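You operate a simulated robot arm through the tools that you are given. There is no shell and no other tool.

You run a simulated two-armed robot. Do the job below in one go: nothing can be reset, and whatever is moved stays where it is left.

JOB
Wind all the cord from the grey tub onto the yellow reel, then brake the winder.
Fine: seat the reel and clamp it with the white lever; the orange lever is the brake.

It is judged by the outcome, as a careful person would: the job done as asked, and still so three seconds after it is handed in. It fails if anything else is knocked over, pushed out of place, dropped, spilled or broken.

ROBOT AND FRAMES
Two 7-joint arms with fingered hands on one trunk that stands fixed in place. Base frame: the origin is at the foot of the trunk, x ahead of it, y to its left, z up. Lengths are in mm, angles in degrees, forces in N, time in s.
The left shoulder is at [60, 166, 976], the right one opposite. With the tool pointing down near the work surface each hand reaches from about 340 to 860 mm from the base axis, measured 20 degrees to its own side. Payload 5 kg a hand.
The TCP of each hand is the grasp point between the finger pads, 32 mm short of the fingertips. In the tool frame z runs along the fingers and y along their closing line. The gripper opens to 160 mm; its body begins 89 mm behind the TCP. The gripper is a hand of 3 fingers: y runs from the thumb to the fingers, the wrist lies at [0, 0, -267] in the tool frame, and closing takes about 1.5 s.
Orientation is told as [roll, pitch, yaw] about the base's x, y, z axes, in that order, counted from this pose: with the fingers straight down and closing along the base's y, the tool's x points along the base's -x, its y along +y and its z along -z.

CONTROLS
- The arms move only by the tool servo_tool. It takes "left_deltas", "right_deltas" or both (then of equal length, played together; a hand with none holds still); each is a list of rows, each a list of 6 numbers: the shift along the tool's x, y, z in units of 25 mm (1.0 is 25 mm), then the turn, a rotation vector about the tool's x, y, z in units of 5 degrees (1.0 is 5 degrees). In form: [[tx, ty, tz, wx, wy, wz], ...]. A call has 1 to 20 rows; each row shifts and turns the commanded pose from where the row before left it, along the tool's axes as they then stand. "left_grip" and "right_grip" are, for a hand that has rows, the closure in counts, from 0 (fully open) to 255 (shut), set as the call begins (left out, the last holds). A call with a number of a shift or a turn outside -1 to 1 is refused whole. Each row takes 0.2 s and may step no farther than 50 mm and 8.6 degrees from the row before; otherwise, or with a gripper value out of range, the whole call is refused. Where a pose cannot be reached the arm comes as near as it can. A force on the tool above 70 N (or 10 N above the force at the start of the call, whichever is more), or a blocked arm, ends the call early, and 0.2 s more pass. The fingers move at their own pace (about 45 mm/s each) and stop on an object; they squeeze with about 25 N. The grip force told is the motor's: it shows also when the fingers shut on nothing. Time passes only in rows, and 0.2 s behind the last, so rows that do not move let the fingers close. It gives the time, the measured TCP pose, the force on the tool (base axes), the opening and the grip force at its end, in the units of the frame above (readings bear some noise), with the torque about the TCP (base axes, N m) and any sound that the robot's microphone picked up.
- Cameras (640 x 400 px; columns grow to the right, rows downward): "scene" is now at [1.8, -75.8, 1620.1]; the picture's right is [-0.92, -0.40, 0.00], its down [-0.27, 0.63, -0.73] and it looks along [0.29, -0.67, -0.69] (base axes); focal length 214 px, centre (320, 200). "left" rides on the left gripper at [-65, -4, -116] in its tool frame; the picture's right is [0.06, -1.00, 0.00], its down [0.87, 0.05, -0.49] and it looks along [0.49, 0.03, 0.87] (tool axes); focal length 261 px, centre (320, 200). "right" rides on the right gripper at [65, -4, -116] in its tool frame; the picture's right is [0.06, 1.00, 0.00], its down [-0.87, 0.05, -0.49] and it looks along [-0.49, 0.03, 0.87] (tool axes); focal length 261 px, centre (320, 200). There is no depth. A picture from a camera that has moved, and an enlarged one, comes with that camera's place and axes in the base frame and with its lens.
- grab_frame(camera): a new picture of that camera. The clock stands still meanwhile.
- lift_body(by): slides the trunk up (or, below 0, down) by that many mm; the arms and the scene camera ride with it, the base frame stays. It gives what a move gives, with no picture.
- hand_shape(shape, hand): the hand has 3 fingers and takes this shape, open, in about a second: jaw (thumb against the fingers, like two jaws); tri (thumb and two fingers); tip (a fingertip pinch); poke (one finger out to press); point (the index stretched); flat (the hand flat); cup (the hand cupped); fist (a fist). The gripper value then closes the fingers along that shape, each until it touches; the sizes above hold for jaw. It gives what a move gives, with no picture.
- turn_head(pan, tilt): turns the head with the scene camera to pan (to the left, within 86 degrees either way) and tilt (down, from -29 to 69), counted from straight ahead of the robot. It gives what a move gives.
- enlarge(camera, box): a new picture of the part [left, top, right, bottom] of that camera's present view, enlarged. The clock stands still meanwhile.
- hand_in(): hands the job in; it is judged then, once.

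Nothing tells you positions but the pictures and the camera data. Unless the task says otherwise, let go and move clear before handing in.

The tools are called as name(argument=value, ...) on one line, values as JSON. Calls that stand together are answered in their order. servo_tool: Moves the arms, as the interface text tells. Its arguments: {"type":"object","properties":{"left_deltas":{"type":"array"},"left_grip":{"type":"number"},"right_deltas":{"type":"array"},"right_grip":{"type":"number"}},"required":[]} The other tools are called the same way: lift_body (by) moves the trunk up or down; hand_shape (shape, hand) gives the hand a shape; turn_head (pan, tilt) turns the head that bears the scene camera; grab_frame (camera) takes a picture; enlarge (camera, box) takes an enlarged picture of a part of a camera's view; hand_in () hands the job in.

At the start:

```text
t: 0.0
left_tool_pos: [362.2, -69.7, 1313.4]
left_orientation: [0.1, -0.1, 0.0]
left_wrist_force: [0.2, -0.9, 0.6]
left_moment: [0.02, 0.0, 0.0]
left_gripper_width: 160.0
left_grasp_force: 0.1
left_shape: jaw
right_tool_pos: [303.8, -330.6, 1332.8]
right_orientation: [0.0, 0.0, 0.0]
right_wrist_force: [-0.7, -0.1, 0.4]
right_moment: [-0.01, 0.02, -0.01]
right_gripper_width: 159.6
right_grasp_force: 0.0
right_shape: jaw
trunk travel left (down, up): [-525.0, 65.0]
head pan, tilt (commanded): [-66.5, 43.3]
```

scene: 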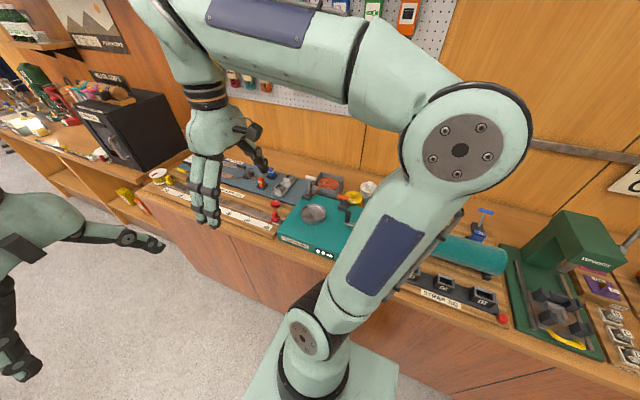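
right: 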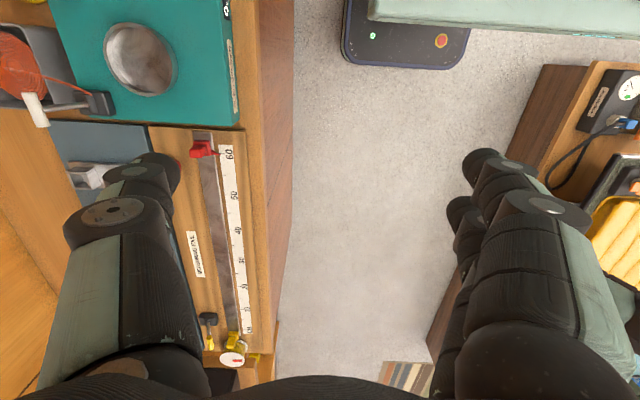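
left: 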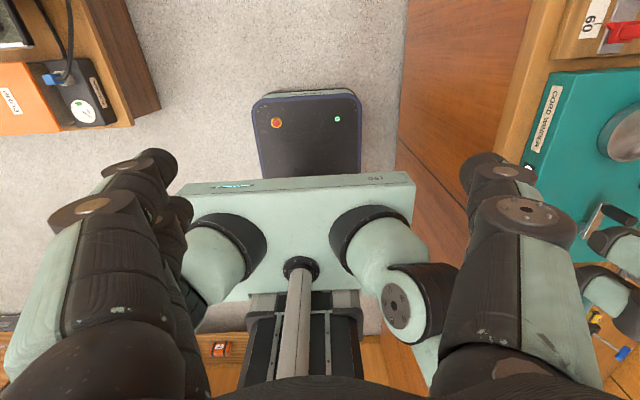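

I see a teal cord winder on the bench to the robot's right, with a grey tub of orange cord beside it, and the right arm partly blocks the view. I'll look closer with enlarged views before moving anything.

enlarge(camera="scene", box=[140, 140, 400, 280])

enlarge(camera="right", box=[0, 0, 300, 190])

enlarge(camera="left", box=[500, 50, 640, 380])

```text
2.46 times, centred on (270, 210) of scene
camera zoom: at [1.8, -75.8, 1620.1], right [-0.92, -0.4, 0.0], down [-0.27, 0.63, -0.73], along [0.29, -0.67, -0.69], focal length 528 px, centre (443, 175)
```

zoom: 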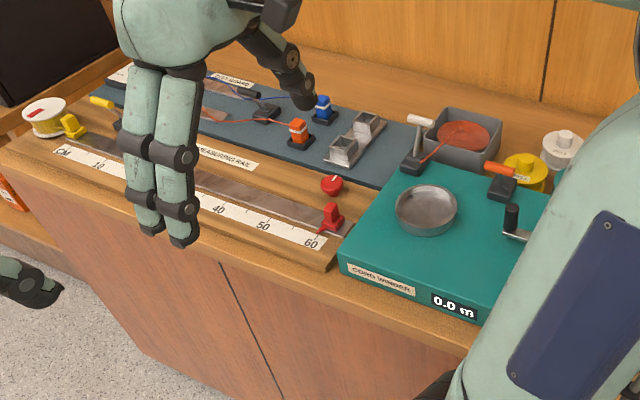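

```text
2.11 times, centred on (150, 95) of right
camera zoom: at [239.2, -335.0, 1449.3], right [-0.06, 1.0, 0.0], down [0.87, 0.05, 0.49], along [0.49, 0.03, -0.87], focal length 549 px, centre (678, 421)
```

zoom: 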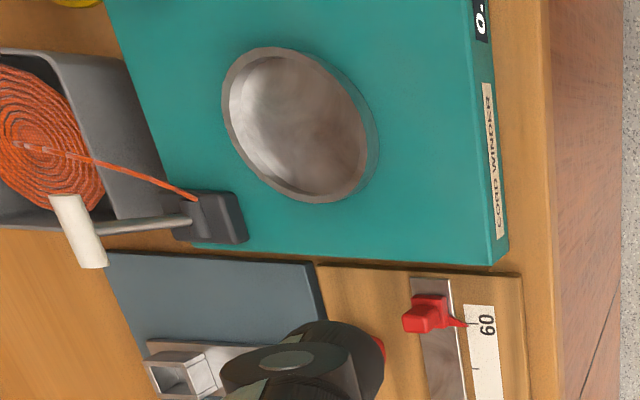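

```text
1.21 times, centred on (570, 215) of left
camera zoom: at [427.5, -74.7, 1431.4], right [-0.06, -1.0, 0.0], down [-0.87, 0.05, 0.49], along [-0.49, 0.03, -0.87], focal length 316 px, centre (17, 182)
```

zoom: 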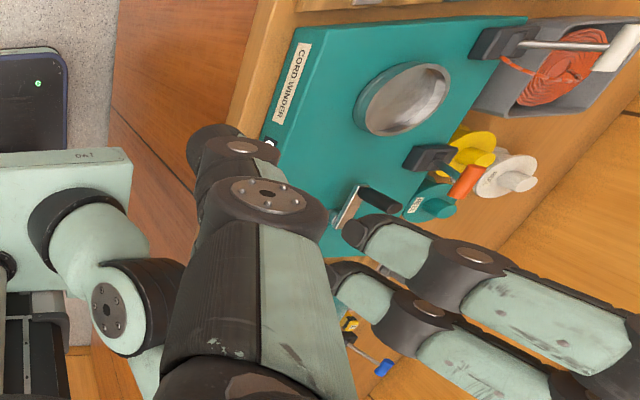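

The winder sits about x 150–350, y −490 to −700, with its top at z≈920. The right arm hides part of it, so I'll pan the head for a better angle before moving.

turn_head(pan=-86, tilt=50)

grab_frame(camera="scene")

```text
t: 0.8
left_tool_pos: [361.7, -69.6, 1313.7]
left_orientation: [0.0, 0.1, 0.0]
left_wrist_force: [0.1, -0.6, -0.9]
left_moment: [0.02, 0.03, -0.01]
left_gripper_width: 159.9
left_grasp_force: 0.1
left_shape: jaw
right_tool_pos: [306.1, -331.5, 1332.3]
right_orientation: [0.0, 0.1, 0.0]
right_wrist_force: [0.2, -0.1, 0.6]
right_moment: [0.02, 0.01, 0.04]
right_gripper_width: 160.1
right_grasp_force: 0.1
right_shape: jaw
trunk travel left (down, up): [-525.0, 65.0]
head pan, tilt (commanded): [-85.9, 50.0]
```

```text
taken
camera scene: at [-25.7, -76.9, 1610.7], right [-1.0, -0.07, 0.0], down [-0.05, 0.76, -0.64], along [0.05, -0.64, -0.77], focal length 214 px, centre (320, 200)
```

scene: 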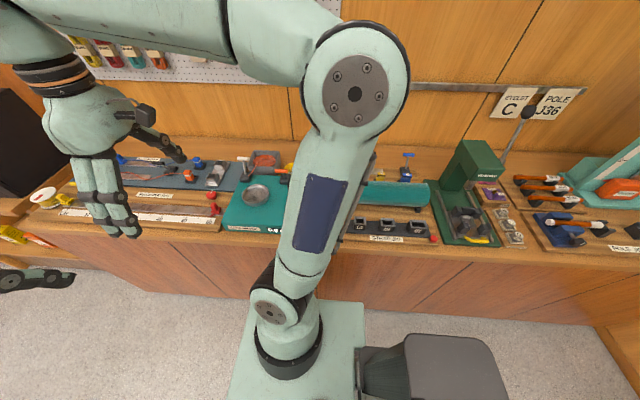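

The right arm's elbow blocks the winder from the head camera. I'll yaw the right hand by −90° so its wrist camera looks toward the bench (−y).

servo_tool(right_deltas=[[0, 0, 0, 0, 0, 1], [0, 0, 0, 0, 0, 1], [0, 0, 0, 0, 0, 1], [0, 0, 0, 0, 0, 1], [0, 0, 0, 0, 0, 1], [0, 0, 0, 0, 0, 1], [0, 0, 0, 0, 0, 1], [0, 0, 0, 0, 0, 1], [0, 0, 0, 0, 0, 1], [0, 0, 0, 0, 0, 1], [0, 0, 0, 0, 0, 1], [0, 0, 0, 0, 0, 1], [0, 0, 0, 0, 0, 1], [0, 0, 0, 0, 0, 1], [0, 0, 0, 0, 0, 1], [0, 0, 0, 0, 0, 1], [0, 0, 0, 0, 0, 1], [0, 0, 0, 0, 0, 1]])

grab_frame(camera="right")

grab_frame(camera="scene")

```text
t: 4.6
left_tool_pos: [361.4, -69.7, 1313.5]
left_orientation: [0.0, 0.0, 0.0]
left_wrist_force: [-0.7, -0.3, -0.6]
left_moment: [0.02, -0.03, -0.04]
left_gripper_width: 159.8
left_grasp_force: 0.1
left_shape: jaw
right_tool_pos: [305.2, -331.1, 1333.4]
right_orientation: [0.0, 0.0, -90.1]
right_wrist_force: [0.7, -0.7, -0.6]
right_moment: [-0.03, -0.01, 0.02]
right_gripper_width: 160.0
right_grasp_force: 0.1
right_shape: jaw
trunk travel left (down, up): [-525.0, 65.0]
head pan, tilt (commanded): [-85.9, 50.0]
```

```text
taken
camera right: at [300.5, -265.7, 1449.5], right [1.0, 0.06, 0.0], down [0.05, -0.87, 0.49], along [0.03, -0.49, -0.87], focal length 261 px, centre (320, 200)
```

right: 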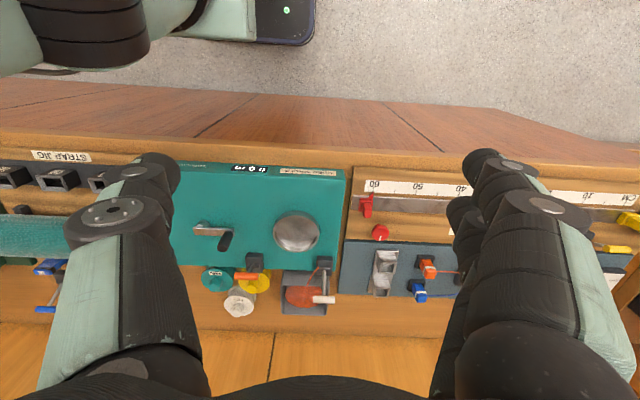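

```text
taken
camera scene: at [-25.7, -76.8, 1610.7], right [-1.0, -0.07, 0.0], down [-0.05, 0.76, -0.64], along [0.05, -0.64, -0.77], focal length 214 px, centre (320, 200)
```

scene: 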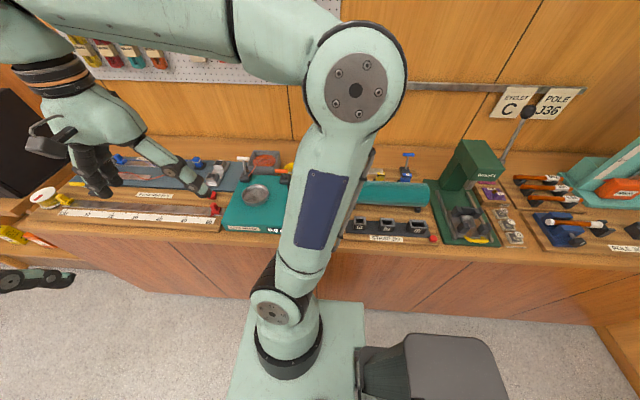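

enlarge(camera="right", box=[150, 140, 370, 330])

enlarge(camera="scene", box=[210, 140, 310, 240])

```text
2.11 times, centred on (260, 235) of right
camera zoom: at [300.5, -265.7, 1449.5], right [1.0, 0.06, 0.0], down [0.05, -0.87, 0.49], along [0.03, -0.49, -0.87], focal length 549 px, centre (446, 126)
```

zoom: 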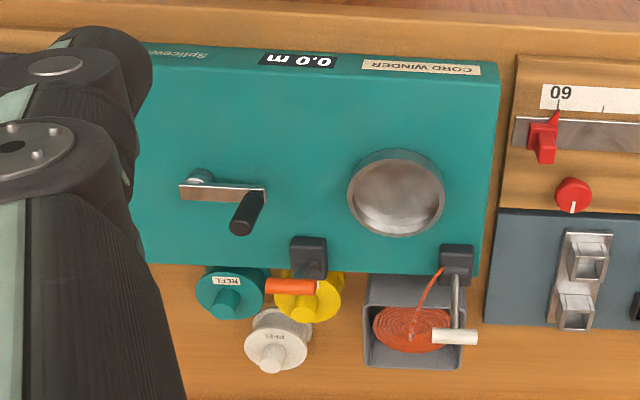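

```text
4.00 times, centred on (260, 190) of scene
camera zoom: at [-25.7, -76.8, 1610.7], right [-1.0, -0.07, 0.0], down [-0.05, 0.76, -0.64], along [0.05, -0.64, -0.77], focal length 858 px, centre (560, 240)
```

zoom: 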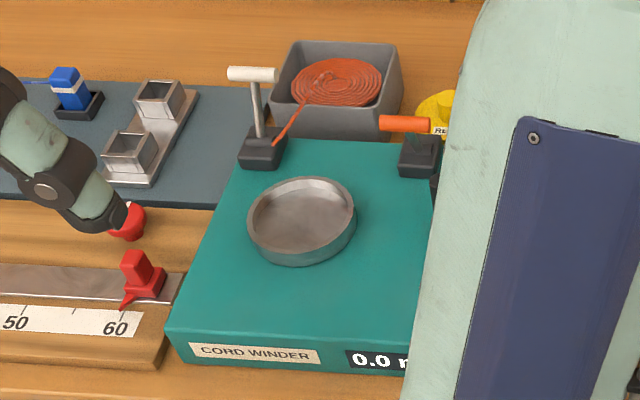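

The layout is clear. The metal bowl seat is at about (270, −612), the crank is toward lower x, the reels and grey tub are behind, the white lever is at the tub side and the orange lever is near the reels. I'll bring the wrist camera closer to get precise positions.

servo_tool(right_deltas=[[-0.793, -0.5, 0.687, 0, 0, 0], [-0.793, -0.5, 0.687, 0, 0, 0], [-0.793, -0.5, 0.687, 0, 0, 0], [-0.793, -0.5, 0.687, 0, 0, 0], [-0.793, -0.5, 0.687, 0, 0, 0], [-0.793, -0.5, 0.687, 0, 0, 0]])

grab_frame(camera="right")

grab_frame(camera="scene")

grab_frame(camera="left")

```text
t: 6.0
left_tool_pos: [360.7, -70.3, 1313.4]
left_orientation: [0.0, 0.0, -0.2]
left_wrist_force: [-0.6, 0.0, -0.3]
left_moment: [-0.01, 0.01, 0.02]
left_gripper_width: 160.0
left_grasp_force: 0.2
left_shape: jaw
right_tool_pos: [230.3, -449.4, 1229.9]
right_orientation: [0.0, 0.1, -90.1]
right_wrist_force: [0.0, -0.4, 0.7]
right_moment: [-0.02, -0.02, 0.02]
right_gripper_width: 160.2
right_grasp_force: 0.1
right_shape: jaw
trunk travel left (down, up): [-525.0, 65.0]
head pan, tilt (commanded): [-85.9, 50.0]
```

```text
taken
camera right: at [225.4, -385.2, 1346.2], right [1.0, 0.06, 0.0], down [0.05, -0.87, 0.49], along [0.03, -0.49, -0.87], focal length 261 px, centre (320, 200)
```

right: 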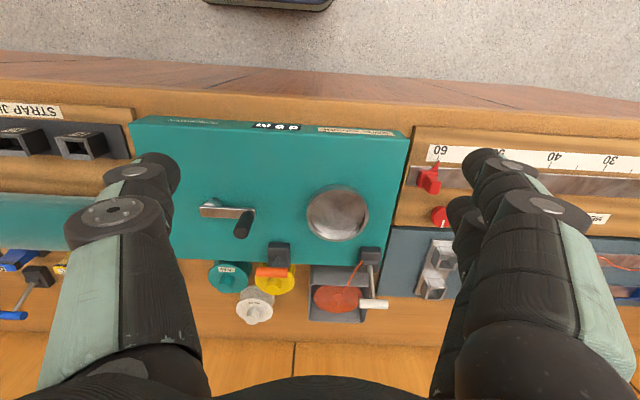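

```text
taken
camera scene: at [-26.0, -77.2, 1610.7], right [-1.0, -0.07, 0.0], down [-0.05, 0.76, -0.64], along [0.05, -0.64, -0.77], focal length 214 px, centre (320, 200)
```

scene: 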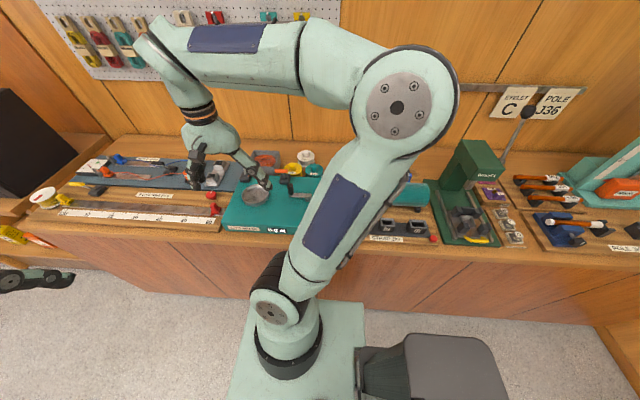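

```text
taken
camera left: at [427.2, -75.1, 1431.5], right [-0.06, -1.0, 0.0], down [-0.87, 0.05, 0.49], along [-0.49, 0.03, -0.87], focal length 261 px, centre (320, 200)
```

left: 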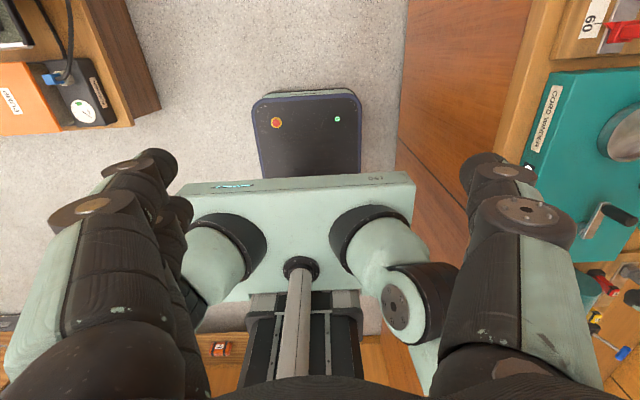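

enlarge(camera="right", box=[180, 150, 420, 330])

enlarge(camera="scene", box=[210, 140, 330, 240])

```text
2.22 times, centred on (300, 240) of right
camera zoom: at [225.4, -385.2, 1346.2], right [1.0, 0.06, 0.0], down [0.05, -0.87, 0.49], along [0.03, -0.49, -0.87], focal length 579 px, centre (364, 111)
```

zoom: 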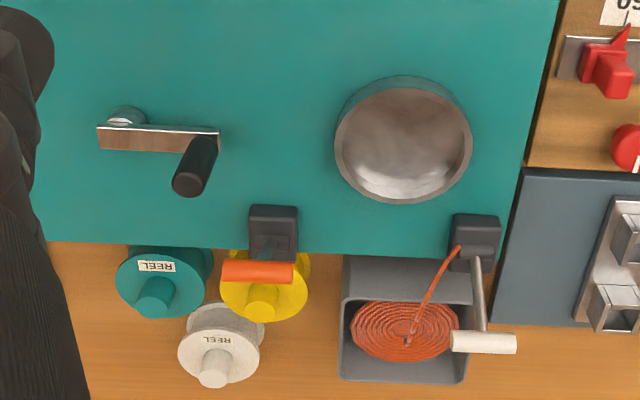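

```text
4.00 times, centred on (270, 190) of scene
camera zoom: at [-26.0, -77.2, 1610.7], right [-1.0, -0.07, 0.0], down [-0.05, 0.76, -0.64], along [0.05, -0.64, -0.77], focal length 858 px, centre (520, 240)
```

zoom: 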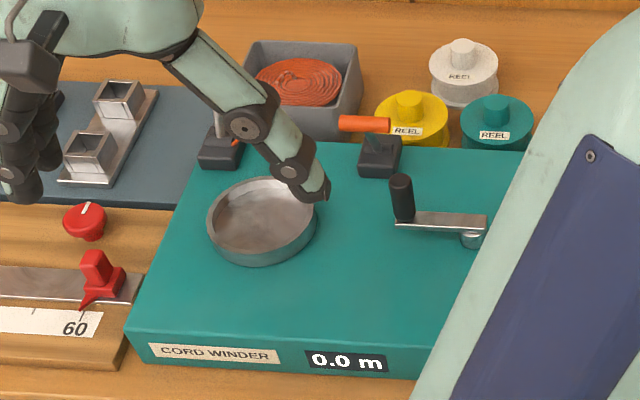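

From two views I estimate these positions:
- Bowl rim: (269, −612, 980)
- Yellow reel: (155, −815), flange top z≈943, knob top z≈965
- Crank hub: (61, −608), with its handle at (126, −613, 998–1045)
- White handle: (339, −745, 1048)
- Orange handle: (169, −680, 1051)

Next I'll move over the reels, staying high, for a closer look.

servo_tool(right_deltas=[[-0.903, -0.25, 0.267, 0, 0, 0], [-0.903, -0.25, 0.267, 0, 0, 0], [-0.903, -0.25, 0.267, 0, 0, 0], [-0.903, -0.25, 0.267, 0, 0, 0], [-0.903, -0.25, 0.267, 0, 0, 0], [-0.903, -0.25, 0.267, 0, 0, 0], [-0.903, -0.25, 0.267, 0, 0, 0], [-0.903, -0.25, 0.267, 0, 0, 0], [-0.903, -0.25, 0.267, 0, 0, 0], [-0.903, -0.25, 0.267, 0, 0, 0], [-0.903, -0.25, 0.267, 0, 0, 0], [-0.903, -0.25, 0.267, 0, 0, 0]])

grab_frame(camera="right")

grab_frame(camera="scene")

```text
t: 8.6
left_tool_pos: [361.4, -71.8, 1312.8]
left_orientation: [-0.1, 0.0, 0.1]
left_wrist_force: [0.0, -0.4, -0.6]
left_moment: [0.01, 0.01, 0.03]
left_gripper_width: 159.8
left_grasp_force: 0.1
left_shape: jaw
right_tool_pos: [155.6, -722.9, 1146.5]
right_orientation: [0.0, 0.1, -90.0]
right_wrist_force: [0.2, 0.2, -0.4]
right_moment: [0.03, 0.0, 0.04]
right_gripper_width: 159.9
right_grasp_force: 0.0
right_shape: jaw
trunk travel left (down, up): [-525.0, 65.0]
head pan, tilt (commanded): [-85.9, 50.0]
```

```text
taken
camera right: at [151.2, -657.2, 1264.3], right [1.0, 0.06, 0.0], down [0.05, -0.87, 0.49], along [0.03, -0.49, -0.87], focal length 261 px, centre (320, 200)
```

right: 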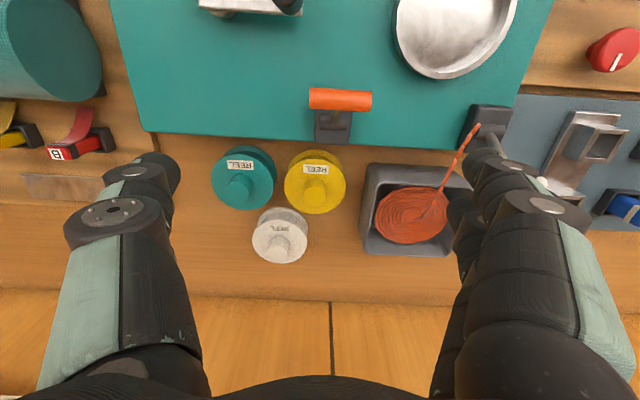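

```text
taken
camera scene: at [-25.2, -77.8, 1610.7], right [-1.0, -0.07, 0.0], down [-0.05, 0.76, -0.64], along [0.04, -0.64, -0.77], focal length 214 px, centre (320, 200)
```

scene: 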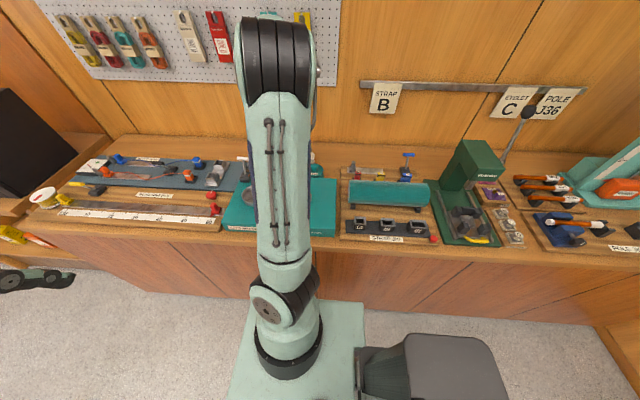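

enlarge(camera="right", box=[200, 70, 400, 270])

enlarge(camera="right", box=[340, 80, 540, 270])

```text
2.00 times, centred on (300, 170) of right
camera zoom: at [151.2, -657.2, 1264.3], right [1.0, 0.06, 0.0], down [0.05, -0.87, 0.49], along [0.03, -0.49, -0.87], focal length 521 px, centre (360, 260)
```

zoom: 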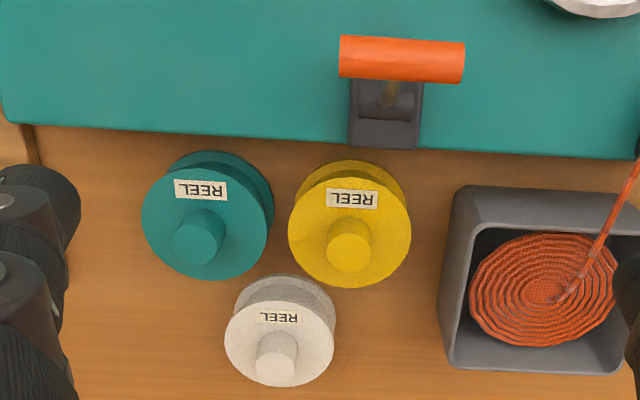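

```text
2.11 times, centred on (440, 175) of right
camera zoom: at [151.2, -657.2, 1264.3], right [1.0, 0.06, 0.0], down [0.05, -0.87, 0.49], along [0.03, -0.49, -0.87], focal length 549 px, centre (67, 253)
```

zoom: 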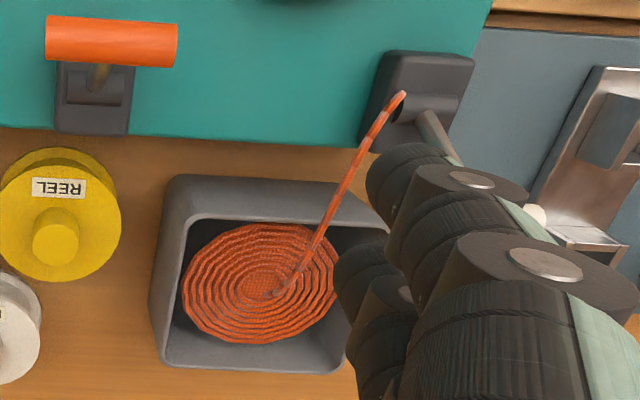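

The yellow reel's knob top is at about (154.5, −820.5, 964) and the knob is about 30 mm across. I'll move above it with the fingers partly closed, so they stay within the reel's footprint, and look again.

servo_tool(right_deltas=[[-0.976, -0.01, 0.865, 0, 0, 0], [-0.976, -0.01, 0.865, 0, 0, 0], [-0.976, -0.01, 0.865, 0, 0, 0], [-0.976, -0.01, 0.865, 0, 0, 0], [0, 0, 0, 0, 0, 0], [0, 0, 0, 0, 0, 0]], right_grip=150)

grab_frame(camera="right")

```text
t: 10.0
left_tool_pos: [361.4, -72.5, 1314.3]
left_orientation: [0.0, 0.0, 0.0]
left_wrist_force: [-0.8, -0.4, 0.6]
left_moment: [0.02, -0.01, -0.03]
left_gripper_width: 160.2
left_grasp_force: 0.1
left_shape: jaw
right_tool_pos: [153.9, -819.0, 1062.5]
right_orientation: [0.0, 0.0, -90.1]
right_wrist_force: [0.3, -0.5, -0.1]
right_moment: [-0.02, -0.01, 0.02]
right_gripper_width: 66.7
right_grasp_force: 0.0
right_shape: jaw
trunk travel left (down, up): [-525.0, 65.0]
head pan, tilt (commanded): [-85.9, 50.0]
```

```text
taken
camera right: at [149.7, -754.2, 1178.8], right [1.0, 0.06, 0.0], down [0.05, -0.87, 0.49], along [0.03, -0.49, -0.87], focal length 261 px, centre (320, 200)
```

right: 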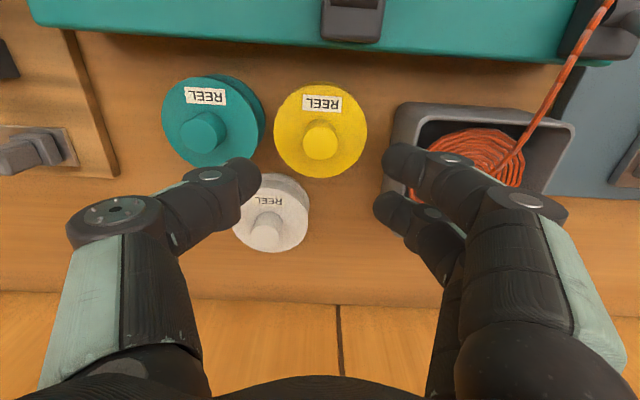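

The knob lines up under the grasp point as predicted, at about (154.7, −820). I'll descend most of the way and check again.

servo_tool(right_deltas=[[-0.02, 0.01, 0.8, 0, 0, 0], [-0.02, 0.01, 0.8, 0, 0, 0], [0, 0, 0.7, 0, 0, 0], [0, 0, 0.5, 0, 0, 0]])

grab_frame(camera="right")

```text
t: 11.0
left_tool_pos: [362.6, -70.4, 1314.1]
left_orientation: [0.0, 0.0, 0.1]
left_wrist_force: [0.0, -0.2, 0.4]
left_moment: [-0.01, 0.01, 0.01]
left_gripper_width: 160.1
left_grasp_force: 0.0
left_shape: jaw
right_tool_pos: [155.1, -819.2, 990.8]
right_orientation: [0.1, 0.0, -90.1]
right_wrist_force: [-0.5, -0.5, -0.6]
right_moment: [-0.03, -0.03, -0.02]
right_gripper_width: 66.5
right_grasp_force: 0.1
right_shape: jaw
trunk travel left (down, up): [-525.0, 65.0]
head pan, tilt (commanded): [-85.9, 50.0]
```

```text
taken
camera right: at [150.4, -754.3, 1108.7], right [1.0, 0.06, 0.0], down [0.05, -0.87, 0.49], along [0.03, -0.49, -0.87], focal length 261 px, centre (320, 200)
```

right: 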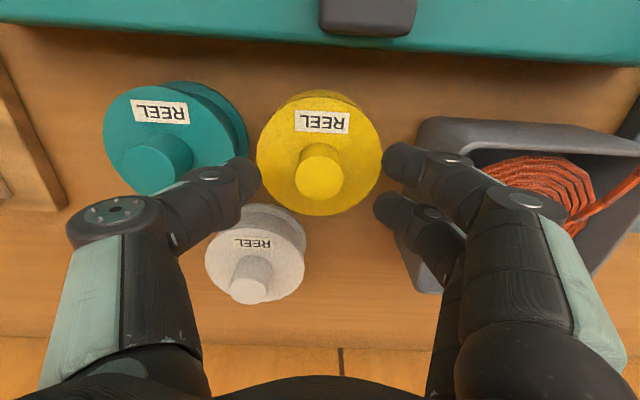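

enlarge(camera="right", box=[230, 70, 410, 240])

```text
2.35 times, centred on (320, 155) of right
camera zoom: at [150.4, -754.3, 1108.7], right [1.0, 0.06, 0.0], down [0.05, -0.87, 0.49], along [0.03, -0.49, -0.87], focal length 613 px, centre (320, 306)
```

zoom: 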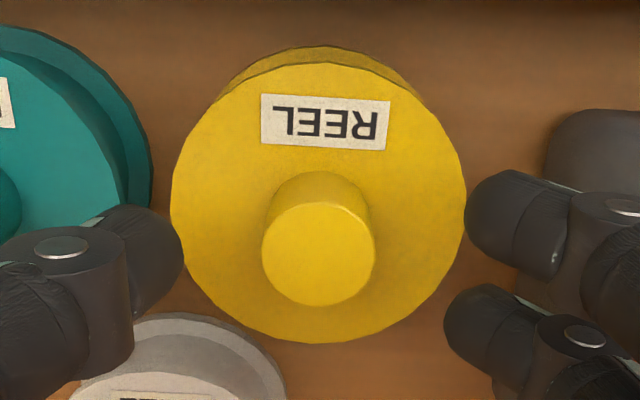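

The flange top fits z≈942 (84 mm diameter) and the knob runs 942–966 (29 mm diameter). I'll lower to TCP z≈978, so the fingertips stay just above the flange, then close on the knob.

servo_tool(right_deltas=[[-0.02, -0.02, 0.26, 0, 0, 0], [-0.02, -0.02, 0.26, 0, 0, 0]])

servo_tool(right_deltas=[[0, 0, 0, 0, 0, 0], [0, 0, 0, 0, 0, 0], [0, 0, 0, 0, 0, 0], [0, 0, 0, 0, 0, 0], [0, 0, 0, 0, 0, 0], [0, 0, 0, 0, 0, 0]], right_grip=255)

grab_frame(camera="right")

```text
t: 11.6
left_tool_pos: [360.5, -70.1, 1313.7]
left_orientation: [-0.1, 0.1, 0.0]
left_wrist_force: [-0.8, -0.3, 0.2]
left_moment: [0.01, 0.01, -0.06]
left_gripper_width: 160.1
left_grasp_force: 0.0
left_shape: jaw
right_tool_pos: [155.1, -820.3, 978.5]
right_orientation: [0.0, 0.1, -90.1]
right_wrist_force: [-1.3, 1.1, 0.6]
right_moment: [0.0, 0.01, -0.02]
right_gripper_width: 66.1
right_grasp_force: 0.0
right_shape: jaw
trunk travel left (down, up): [-525.0, 65.0]
head pan, tilt (commanded): [-85.9, 50.0]
```

```text
t: 13.0
left_tool_pos: [361.7, -70.0, 1313.1]
left_orientation: [0.0, -0.1, 0.0]
left_wrist_force: [1.0, 0.5, -0.1]
left_moment: [-0.01, 0.0, -0.02]
left_gripper_width: 160.3
left_grasp_force: 0.1
left_shape: jaw
right_tool_pos: [154.5, -819.7, 978.0]
right_orientation: [0.0, 0.1, -90.1]
right_wrist_force: [-0.4, -0.5, 0.2]
right_moment: [-0.02, -0.02, -0.01]
right_gripper_width: 18.8
right_grasp_force: 24.9
right_shape: jaw
trunk travel left (down, up): [-525.0, 65.0]
head pan, tilt (commanded): [-85.9, 50.0]
```

```text
taken
camera right: at [149.4, -755.4, 1095.7], right [1.0, 0.06, 0.0], down [0.05, -0.87, 0.49], along [0.03, -0.49, -0.87], focal length 261 px, centre (320, 200)
```

right: 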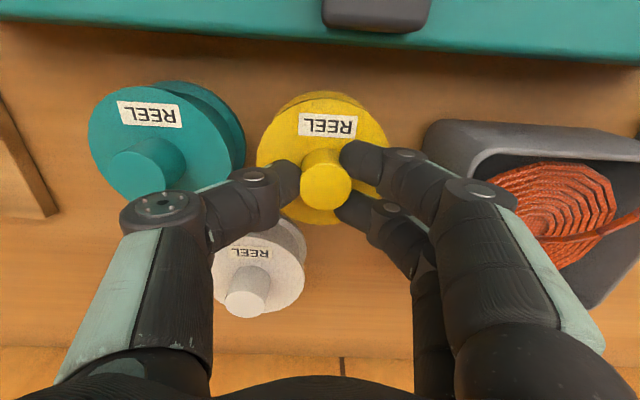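

The knob is gripped with 25 N. I'll lift gently first to check the hold, then raise to clear the lever handles.

servo_tool(right_deltas=[[0, 0, -0.4, 0, 0, 0], [0, 0, -0.4, 0, 0, 0], [0, 0, -0.4, 0, 0, 0], [0, 0, -0.4, 0, 0, 0]])

grab_frame(camera="right")

```text
t: 14.0
left_tool_pos: [361.9, -71.5, 1314.9]
left_orientation: [0.1, 0.0, -0.1]
left_wrist_force: [0.5, -0.1, 0.0]
left_moment: [-0.01, 0.0, -0.01]
left_gripper_width: 159.9
left_grasp_force: 0.0
left_shape: jaw
right_tool_pos: [153.4, -819.7, 1018.3]
right_orientation: [0.1, 0.1, -90.1]
right_wrist_force: [0.6, 1.1, -0.4]
right_moment: [0.0, 0.02, 0.0]
right_gripper_width: 18.7
right_grasp_force: 24.8
right_shape: jaw
trunk travel left (down, up): [-525.0, 65.0]
head pan, tilt (commanded): [-85.9, 50.0]
```

```text
taken
camera right: at [148.6, -755.2, 1136.1], right [1.0, 0.06, 0.0], down [0.05, -0.87, 0.49], along [0.03, -0.49, -0.87], focal length 261 px, centre (320, 200)
```

right: 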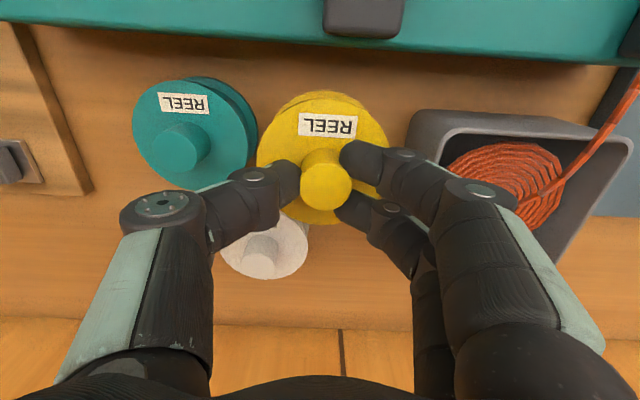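

The reel lifts cleanly. I'll raise it well above the levers and stop short of the bowl at about (269, −690), where the camera can still see the bowl unobstructed.

servo_tool(right_deltas=[[0, 0, -0.926, 0, 0, 0], [0, 0, -0.926, 0, 0, 0], [0, 0, -0.926, 0, 0, 0], [0, 0, -0.926, 0, 0, 0], [0, 0, -0.926, 0, 0, 0], [0, 0, -0.926, 0, 0, 0], [0, 0, -0.926, 0, 0, 0], [0.865, 0.771, 0, 0, 0, 0], [0.865, 0.771, 0, 0, 0, 0], [0.865, 0.771, 0, 0, 0, 0], [0.865, 0.771, 0, 0, 0, 0], [0.865, 0.771, 0, 0, 0, 0], [0.865, 0.771, 0, 0, 0, 0], [0, 0, 0, 0, 0, 0]])

grab_frame(camera="right")

grab_frame(camera="scene")

```text
t: 17.0
left_tool_pos: [360.8, -70.8, 1313.4]
left_orientation: [0.1, -0.1, -0.1]
left_wrist_force: [0.4, -0.5, -0.3]
left_moment: [0.03, -0.02, 0.0]
left_gripper_width: 159.7
left_grasp_force: 0.0
left_shape: jaw
right_tool_pos: [269.1, -690.1, 1181.4]
right_orientation: [0.0, 0.1, -90.1]
right_wrist_force: [-0.2, 0.1, -0.5]
right_moment: [0.03, -0.01, 0.0]
right_gripper_width: 18.8
right_grasp_force: 24.9
right_shape: jaw
trunk travel left (down, up): [-525.0, 65.0]
head pan, tilt (commanded): [-85.9, 50.0]
```

```text
taken
camera right: at [265.3, -626.1, 1298.1], right [1.0, 0.06, 0.0], down [0.05, -0.87, 0.49], along [0.03, -0.49, -0.87], focal length 261 px, centre (320, 200)
```

right: 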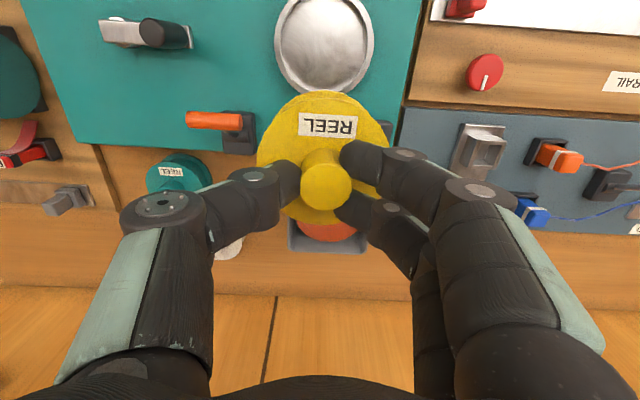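

```text
taken
camera scene: at [-25.9, -77.4, 1610.7], right [-1.0, -0.07, 0.0], down [-0.05, 0.76, -0.64], along [0.05, -0.64, -0.77], focal length 214 px, centre (320, 200)
```

scene: 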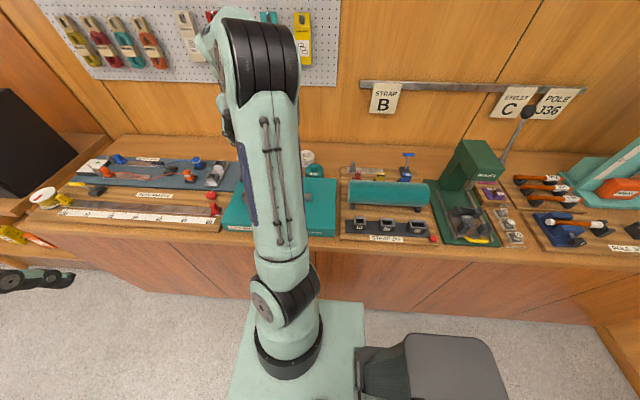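

enlarge(camera="right", box=[230, 0, 420, 110])

enlarge(camera="right", box=[80, 0, 270, 170])

```text
3.37 times, centred on (325, 55) of right
camera zoom: at [265.3, -626.1, 1298.1], right [1.0, 0.06, 0.0], down [0.05, -0.87, 0.49], along [0.03, -0.49, -0.87], focal length 878 px, centre (303, 688)
```

zoom: 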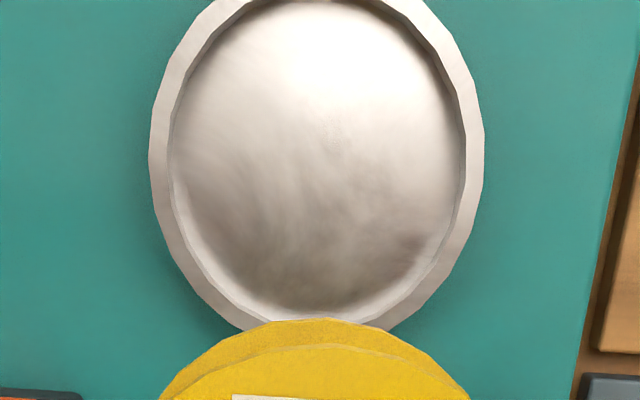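

```text
2.35 times, centred on (175, 85) of right
camera zoom: at [265.3, -626.1, 1298.1], right [1.0, 0.06, 0.0], down [0.05, -0.87, 0.49], along [0.03, -0.49, -0.87], focal length 613 px, centre (661, 471)
```

zoom: 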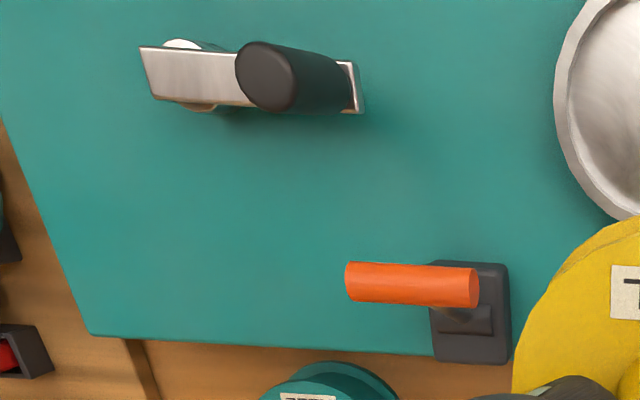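

enlarge(camera="right", box=[240, 80, 400, 240])

```text
2.50 times, centred on (320, 160) of right
camera zoom: at [265.3, -626.1, 1298.1], right [1.0, 0.06, 0.0], down [0.05, -0.87, 0.49], along [0.03, -0.49, -0.87], focal length 652 px, centre (320, 300)
```

zoom: 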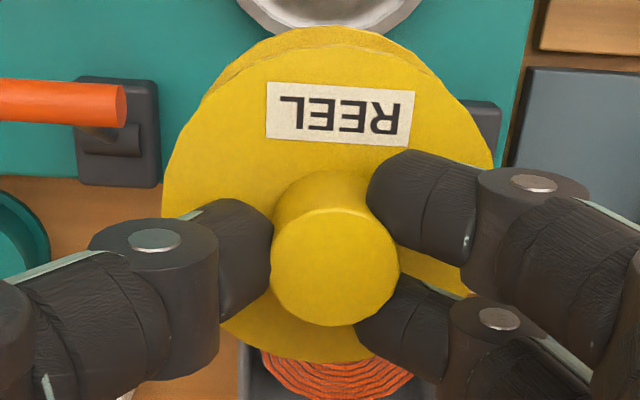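

The bowl centre is at about (269.3, −617.8) with its rim at z≈979 and an inner diameter of about 92 mm. The reel sits about 2.6 mm toward +x in the grip, so I'll compensate for that and hover just above the bowl.

servo_tool(right_deltas=[[0.718, -0.024, 0, 0, 0, 0], [0.718, -0.024, 0, 0, 0, 0], [0.718, -0.024, 0, 0, 0, 0], [0.718, -0.024, 0, 0, 0, 0], [0, 0, 0.768, 0, 0, 0], [0, 0, 0.768, 0, 0, 0], [0, 0, 0.768, 0, 0, 0], [0, 0, 0.768, 0, 0, 0], [0, 0, 0.768, 0, 0, 0], [0, 0, 0, 0, 0, 0]])

grab_frame(camera="right")

grab_frame(camera="scene")

grab_frame(camera="left")

```text
t: 19.2
left_tool_pos: [362.1, -69.8, 1315.1]
left_orientation: [0.0, 0.0, 0.0]
left_wrist_force: [-0.1, -0.1, 1.2]
left_moment: [0.01, -0.02, 0.0]
left_gripper_width: 159.9
left_grasp_force: 0.0
left_shape: jaw
right_tool_pos: [267.9, -619.1, 1086.0]
right_orientation: [0.0, -0.1, -90.1]
right_wrist_force: [0.1, 0.4, -1.0]
right_moment: [-0.02, -0.03, 0.0]
right_gripper_width: 18.5
right_grasp_force: 24.9
right_shape: jaw
trunk travel left (down, up): [-525.0, 65.0]
head pan, tilt (commanded): [-85.9, 50.0]
```

```text
taken
camera right: at [262.6, -554.2, 1202.5], right [1.0, 0.06, 0.0], down [0.05, -0.87, 0.49], along [0.03, -0.49, -0.87], focal length 261 px, centre (320, 200)
```

right: 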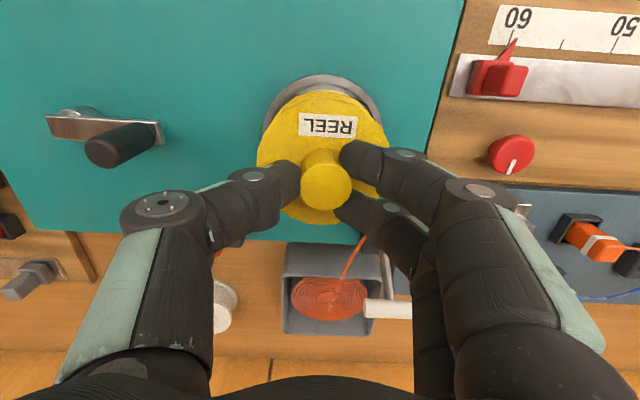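

```text
taken
camera scene: at [-25.9, -76.8, 1610.7], right [-1.0, -0.07, 0.0], down [-0.05, 0.76, -0.64], along [0.05, -0.64, -0.77], focal length 214 px, centre (320, 200)
```

scene: 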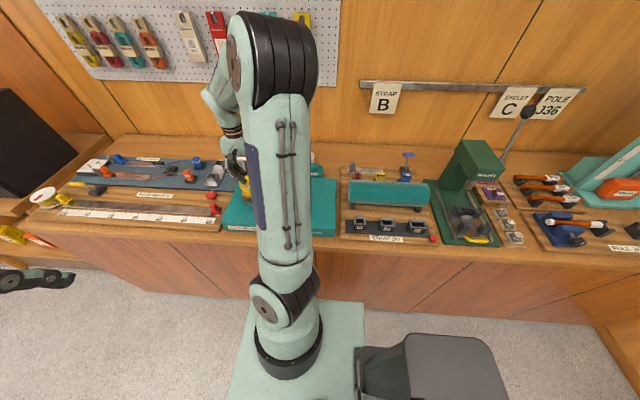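

```text
taken
camera left: at [427.3, -74.7, 1431.5], right [-0.06, -1.0, 0.0], down [-0.87, 0.05, 0.49], along [-0.49, 0.03, -0.87], focal length 261 px, centre (320, 200)
```

left: 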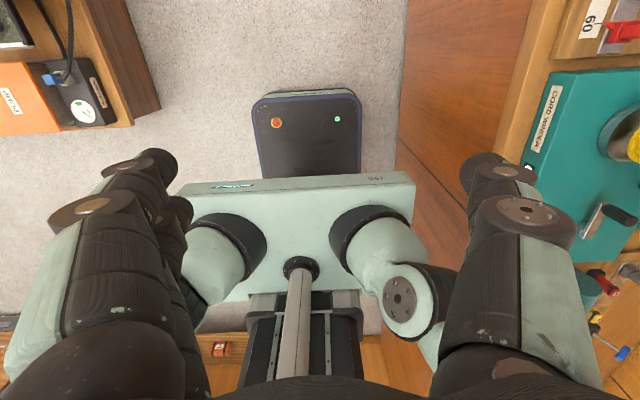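

enlarge(camera="right", box=[240, 60, 400, 240])

enlarge(camera="left", box=[560, 80, 640, 230])

```text
2.22 times, centred on (320, 150) of right
camera zoom: at [262.6, -554.2, 1202.5], right [1.0, 0.06, 0.0], down [0.05, -0.87, 0.49], along [0.03, -0.49, -0.87], focal length 579 px, centre (320, 311)
```

zoom: 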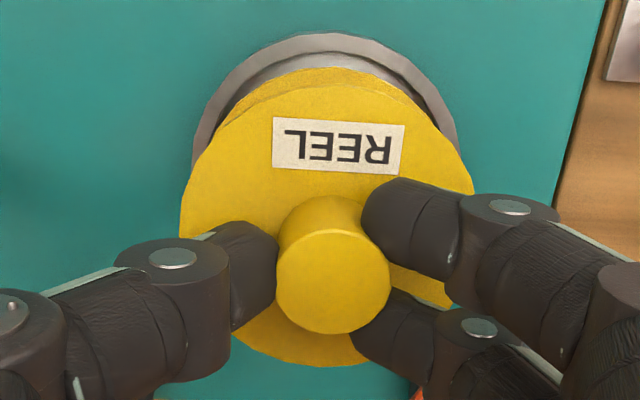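

```text
2.67 times, centred on (600, 155) of left
camera zoom: at [427.3, -74.7, 1431.5], right [-0.06, -1.0, 0.0], down [-0.87, 0.05, 0.49], along [-0.49, 0.03, -0.87], focal length 695 px, centre (-427, 320)
```

zoom: 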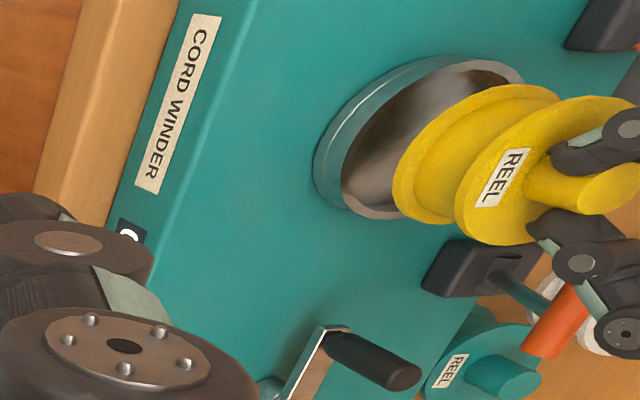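

The left camera gives a useful side view of the reel over the bowl. The reel is about 3 mm too far toward +y, so I'll correct that, descend to just above the rim and check again.

servo_tool(right_deltas=[[-0.12, 0, 0.2, 0, 0, 0], [0, 0, 0.26, 0, 0, 0], [0, 0, 0.26, 0, 0, 0], [0, 0, 0, 0, 0, 0]])

enlarge(camera="left", box=[560, 80, 640, 230])

enlarge(camera="right", box=[240, 60, 400, 240])

```text
t: 20.2
left_tool_pos: [361.2, -71.5, 1314.0]
left_orientation: [0.1, 0.0, 0.0]
left_wrist_force: [0.4, -0.2, 0.1]
left_moment: [0.01, 0.04, -0.02]
left_gripper_width: 159.6
left_grasp_force: 0.1
left_shape: jaw
right_tool_pos: [267.5, -622.2, 1067.6]
right_orientation: [0.0, 0.1, -90.2]
right_wrist_force: [-0.2, -0.1, -1.1]
right_moment: [0.02, 0.01, -0.01]
right_gripper_width: 18.6
right_grasp_force: 25.2
right_shape: jaw
trunk travel left (down, up): [-525.0, 65.0]
head pan, tilt (commanded): [-85.9, 50.0]
```

```text
2.67 times, centred on (600, 155) of left
camera zoom: at [427.4, -74.8, 1431.4], right [-0.06, -1.0, 0.0], down [-0.87, 0.05, 0.49], along [-0.49, 0.03, -0.87], focal length 695 px, centre (-427, 320)
```

zoom: 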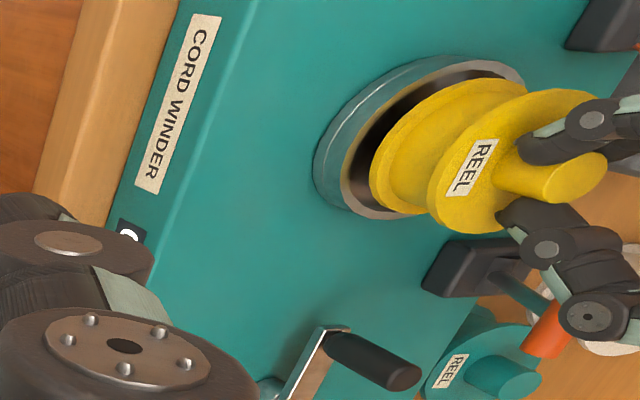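

```text
2.22 times, centred on (320, 150) of right
camera zoom: at [262.7, -557.2, 1184.6], right [1.0, 0.06, 0.0], down [0.05, -0.87, 0.49], along [0.03, -0.49, -0.87], focal length 579 px, centre (320, 311)
```

zoom: 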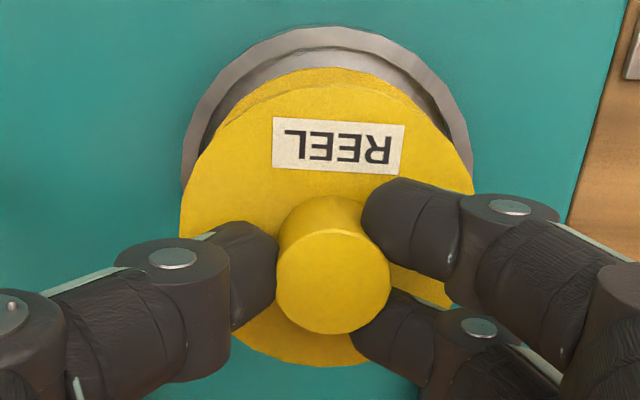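

servo_tool(right_deltas=[[0, 0, 0.15, 0, 0, 0], [0, 0, 0.15, 0, 0, 0], [0, 0, 0.15, 0, 0, 0]])

enlarge(camera="left", box=[560, 80, 640, 230])

enlarge(camera="right", box=[240, 60, 400, 240])

```text
t: 21.0
left_tool_pos: [361.5, -70.3, 1314.4]
left_orientation: [0.0, 0.1, 0.0]
left_wrist_force: [0.0, 0.0, -0.3]
left_moment: [0.01, 0.0, 0.01]
left_gripper_width: 159.9
left_grasp_force: 0.0
left_shape: jaw
right_tool_pos: [267.8, -622.1, 1056.1]
right_orientation: [0.0, 0.1, -90.1]
right_wrist_force: [-0.2, 0.2, -0.8]
right_moment: [0.0, 0.05, -0.01]
right_gripper_width: 18.8
right_grasp_force: 25.3
right_shape: jaw
trunk travel left (down, up): [-525.0, 65.0]
head pan, tilt (commanded): [-85.9, 50.0]
```

```text
2.67 times, centred on (600, 155) of left
camera zoom: at [427.6, -74.9, 1431.4], right [-0.06, -1.0, 0.0], down [-0.87, 0.05, 0.49], along [-0.49, 0.03, -0.87], focal length 695 px, centre (-427, 320)
```

zoom: 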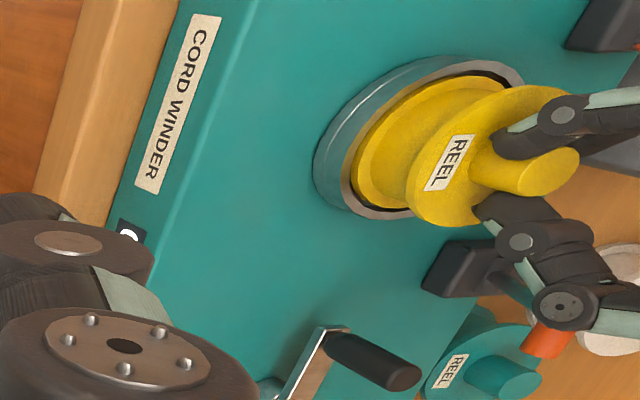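

```text
2.22 times, centred on (320, 150) of right
camera zoom: at [262.6, -557.0, 1172.9], right [1.0, 0.06, 0.0], down [0.05, -0.87, 0.49], along [0.03, -0.49, -0.87], focal length 579 px, centre (320, 311)
```

zoom: 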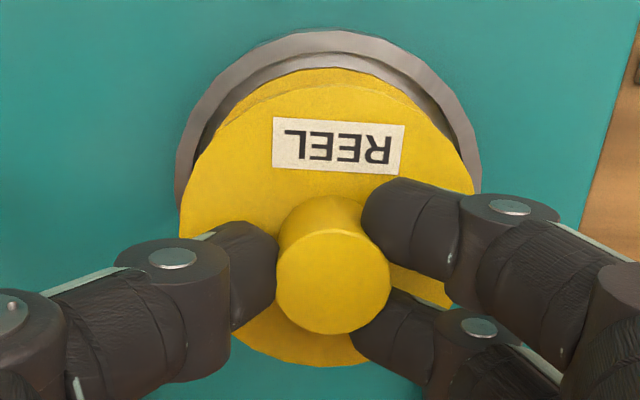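

The reel is entering the bowl cleanly and centred. I'll continue down in small steps, watching the force.

servo_tool(right_deltas=[[0, 0, 0.1, 0, 0, 0], [0, 0, 0.1, 0, 0, 0], [0, 0, 0.1, 0, 0, 0]])

servo_tool(right_deltas=[[0, 0, 0.06, 0, 0, 0], [0, 0, 0.06, 0, 0, 0]])

enlarge(camera="left", box=[560, 80, 640, 230])

```text
t: 21.8
left_tool_pos: [361.9, -71.8, 1313.8]
left_orientation: [0.0, 0.1, 0.0]
left_wrist_force: [-0.1, 0.2, 0.1]
left_moment: [0.01, -0.03, 0.01]
left_gripper_width: 160.0
left_grasp_force: 0.1
left_shape: jaw
right_tool_pos: [268.9, -621.7, 1049.5]
right_orientation: [0.1, 0.0, -90.1]
right_wrist_force: [-0.2, -0.4, 0.0]
right_moment: [0.05, -0.01, 0.05]
right_gripper_width: 18.4
right_grasp_force: 25.1
right_shape: jaw
trunk travel left (down, up): [-525.0, 65.0]
head pan, tilt (commanded): [-85.9, 50.0]
```

```text
t: 22.4
left_tool_pos: [361.3, -69.6, 1314.6]
left_orientation: [0.0, 0.0, -0.1]
left_wrist_force: [-0.2, 0.0, 1.0]
left_moment: [0.01, 0.03, -0.01]
left_gripper_width: 159.9
left_grasp_force: 0.0
left_shape: jaw
right_tool_pos: [267.6, -623.4, 1049.3]
right_orientation: [0.2, 0.0, -90.1]
right_wrist_force: [-0.3, -1.0, 19.5]
right_moment: [0.0, -0.04, 0.02]
right_gripper_width: 19.4
right_grasp_force: 24.7
right_shape: jaw
trunk travel left (down, up): [-525.0, 65.0]
head pan, tilt (commanded): [-85.9, 50.0]
```

```text
2.67 times, centred on (600, 155) of left
camera zoom: at [426.8, -73.6, 1432.0], right [-0.06, -1.0, 0.0], down [-0.87, 0.06, 0.49], along [-0.49, 0.03, -0.87], focal length 695 px, centre (-427, 320)
```

zoom: 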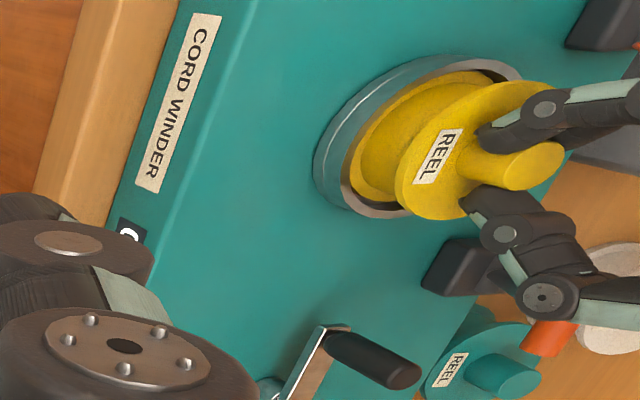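

enlarge(camera="left", box=[590, 95, 640, 165])

enlarge(camera="right", box=[240, 60, 400, 240])

```text
5.71 times, centred on (615, 130) of left
camera zoom: at [426.8, -73.6, 1432.0], right [-0.06, -1.0, 0.0], down [-0.87, 0.06, 0.49], along [-0.49, 0.03, -0.87], focal length 1489 px, centre (-1366, 600)
```

zoom: 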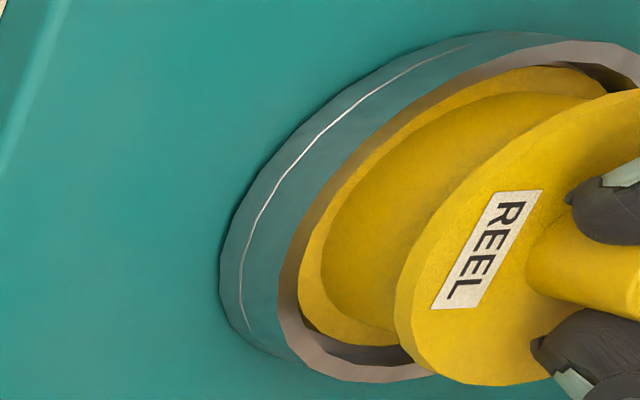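

```text
2.22 times, centred on (320, 150) of right
camera zoom: at [262.6, -556.8, 1164.3], right [1.0, 0.06, 0.0], down [0.05, -0.87, 0.49], along [0.03, -0.49, -0.87], focal length 579 px, centre (320, 311)
```

zoom: 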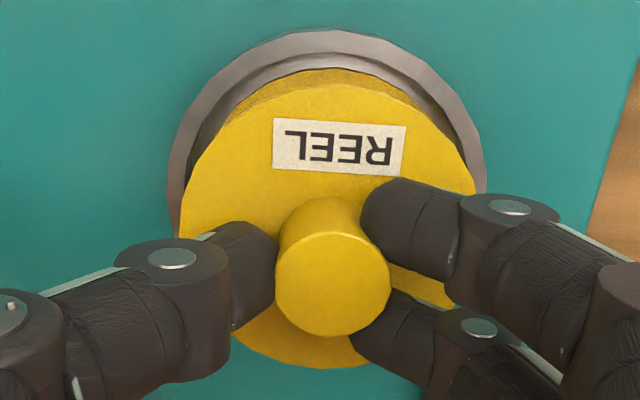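

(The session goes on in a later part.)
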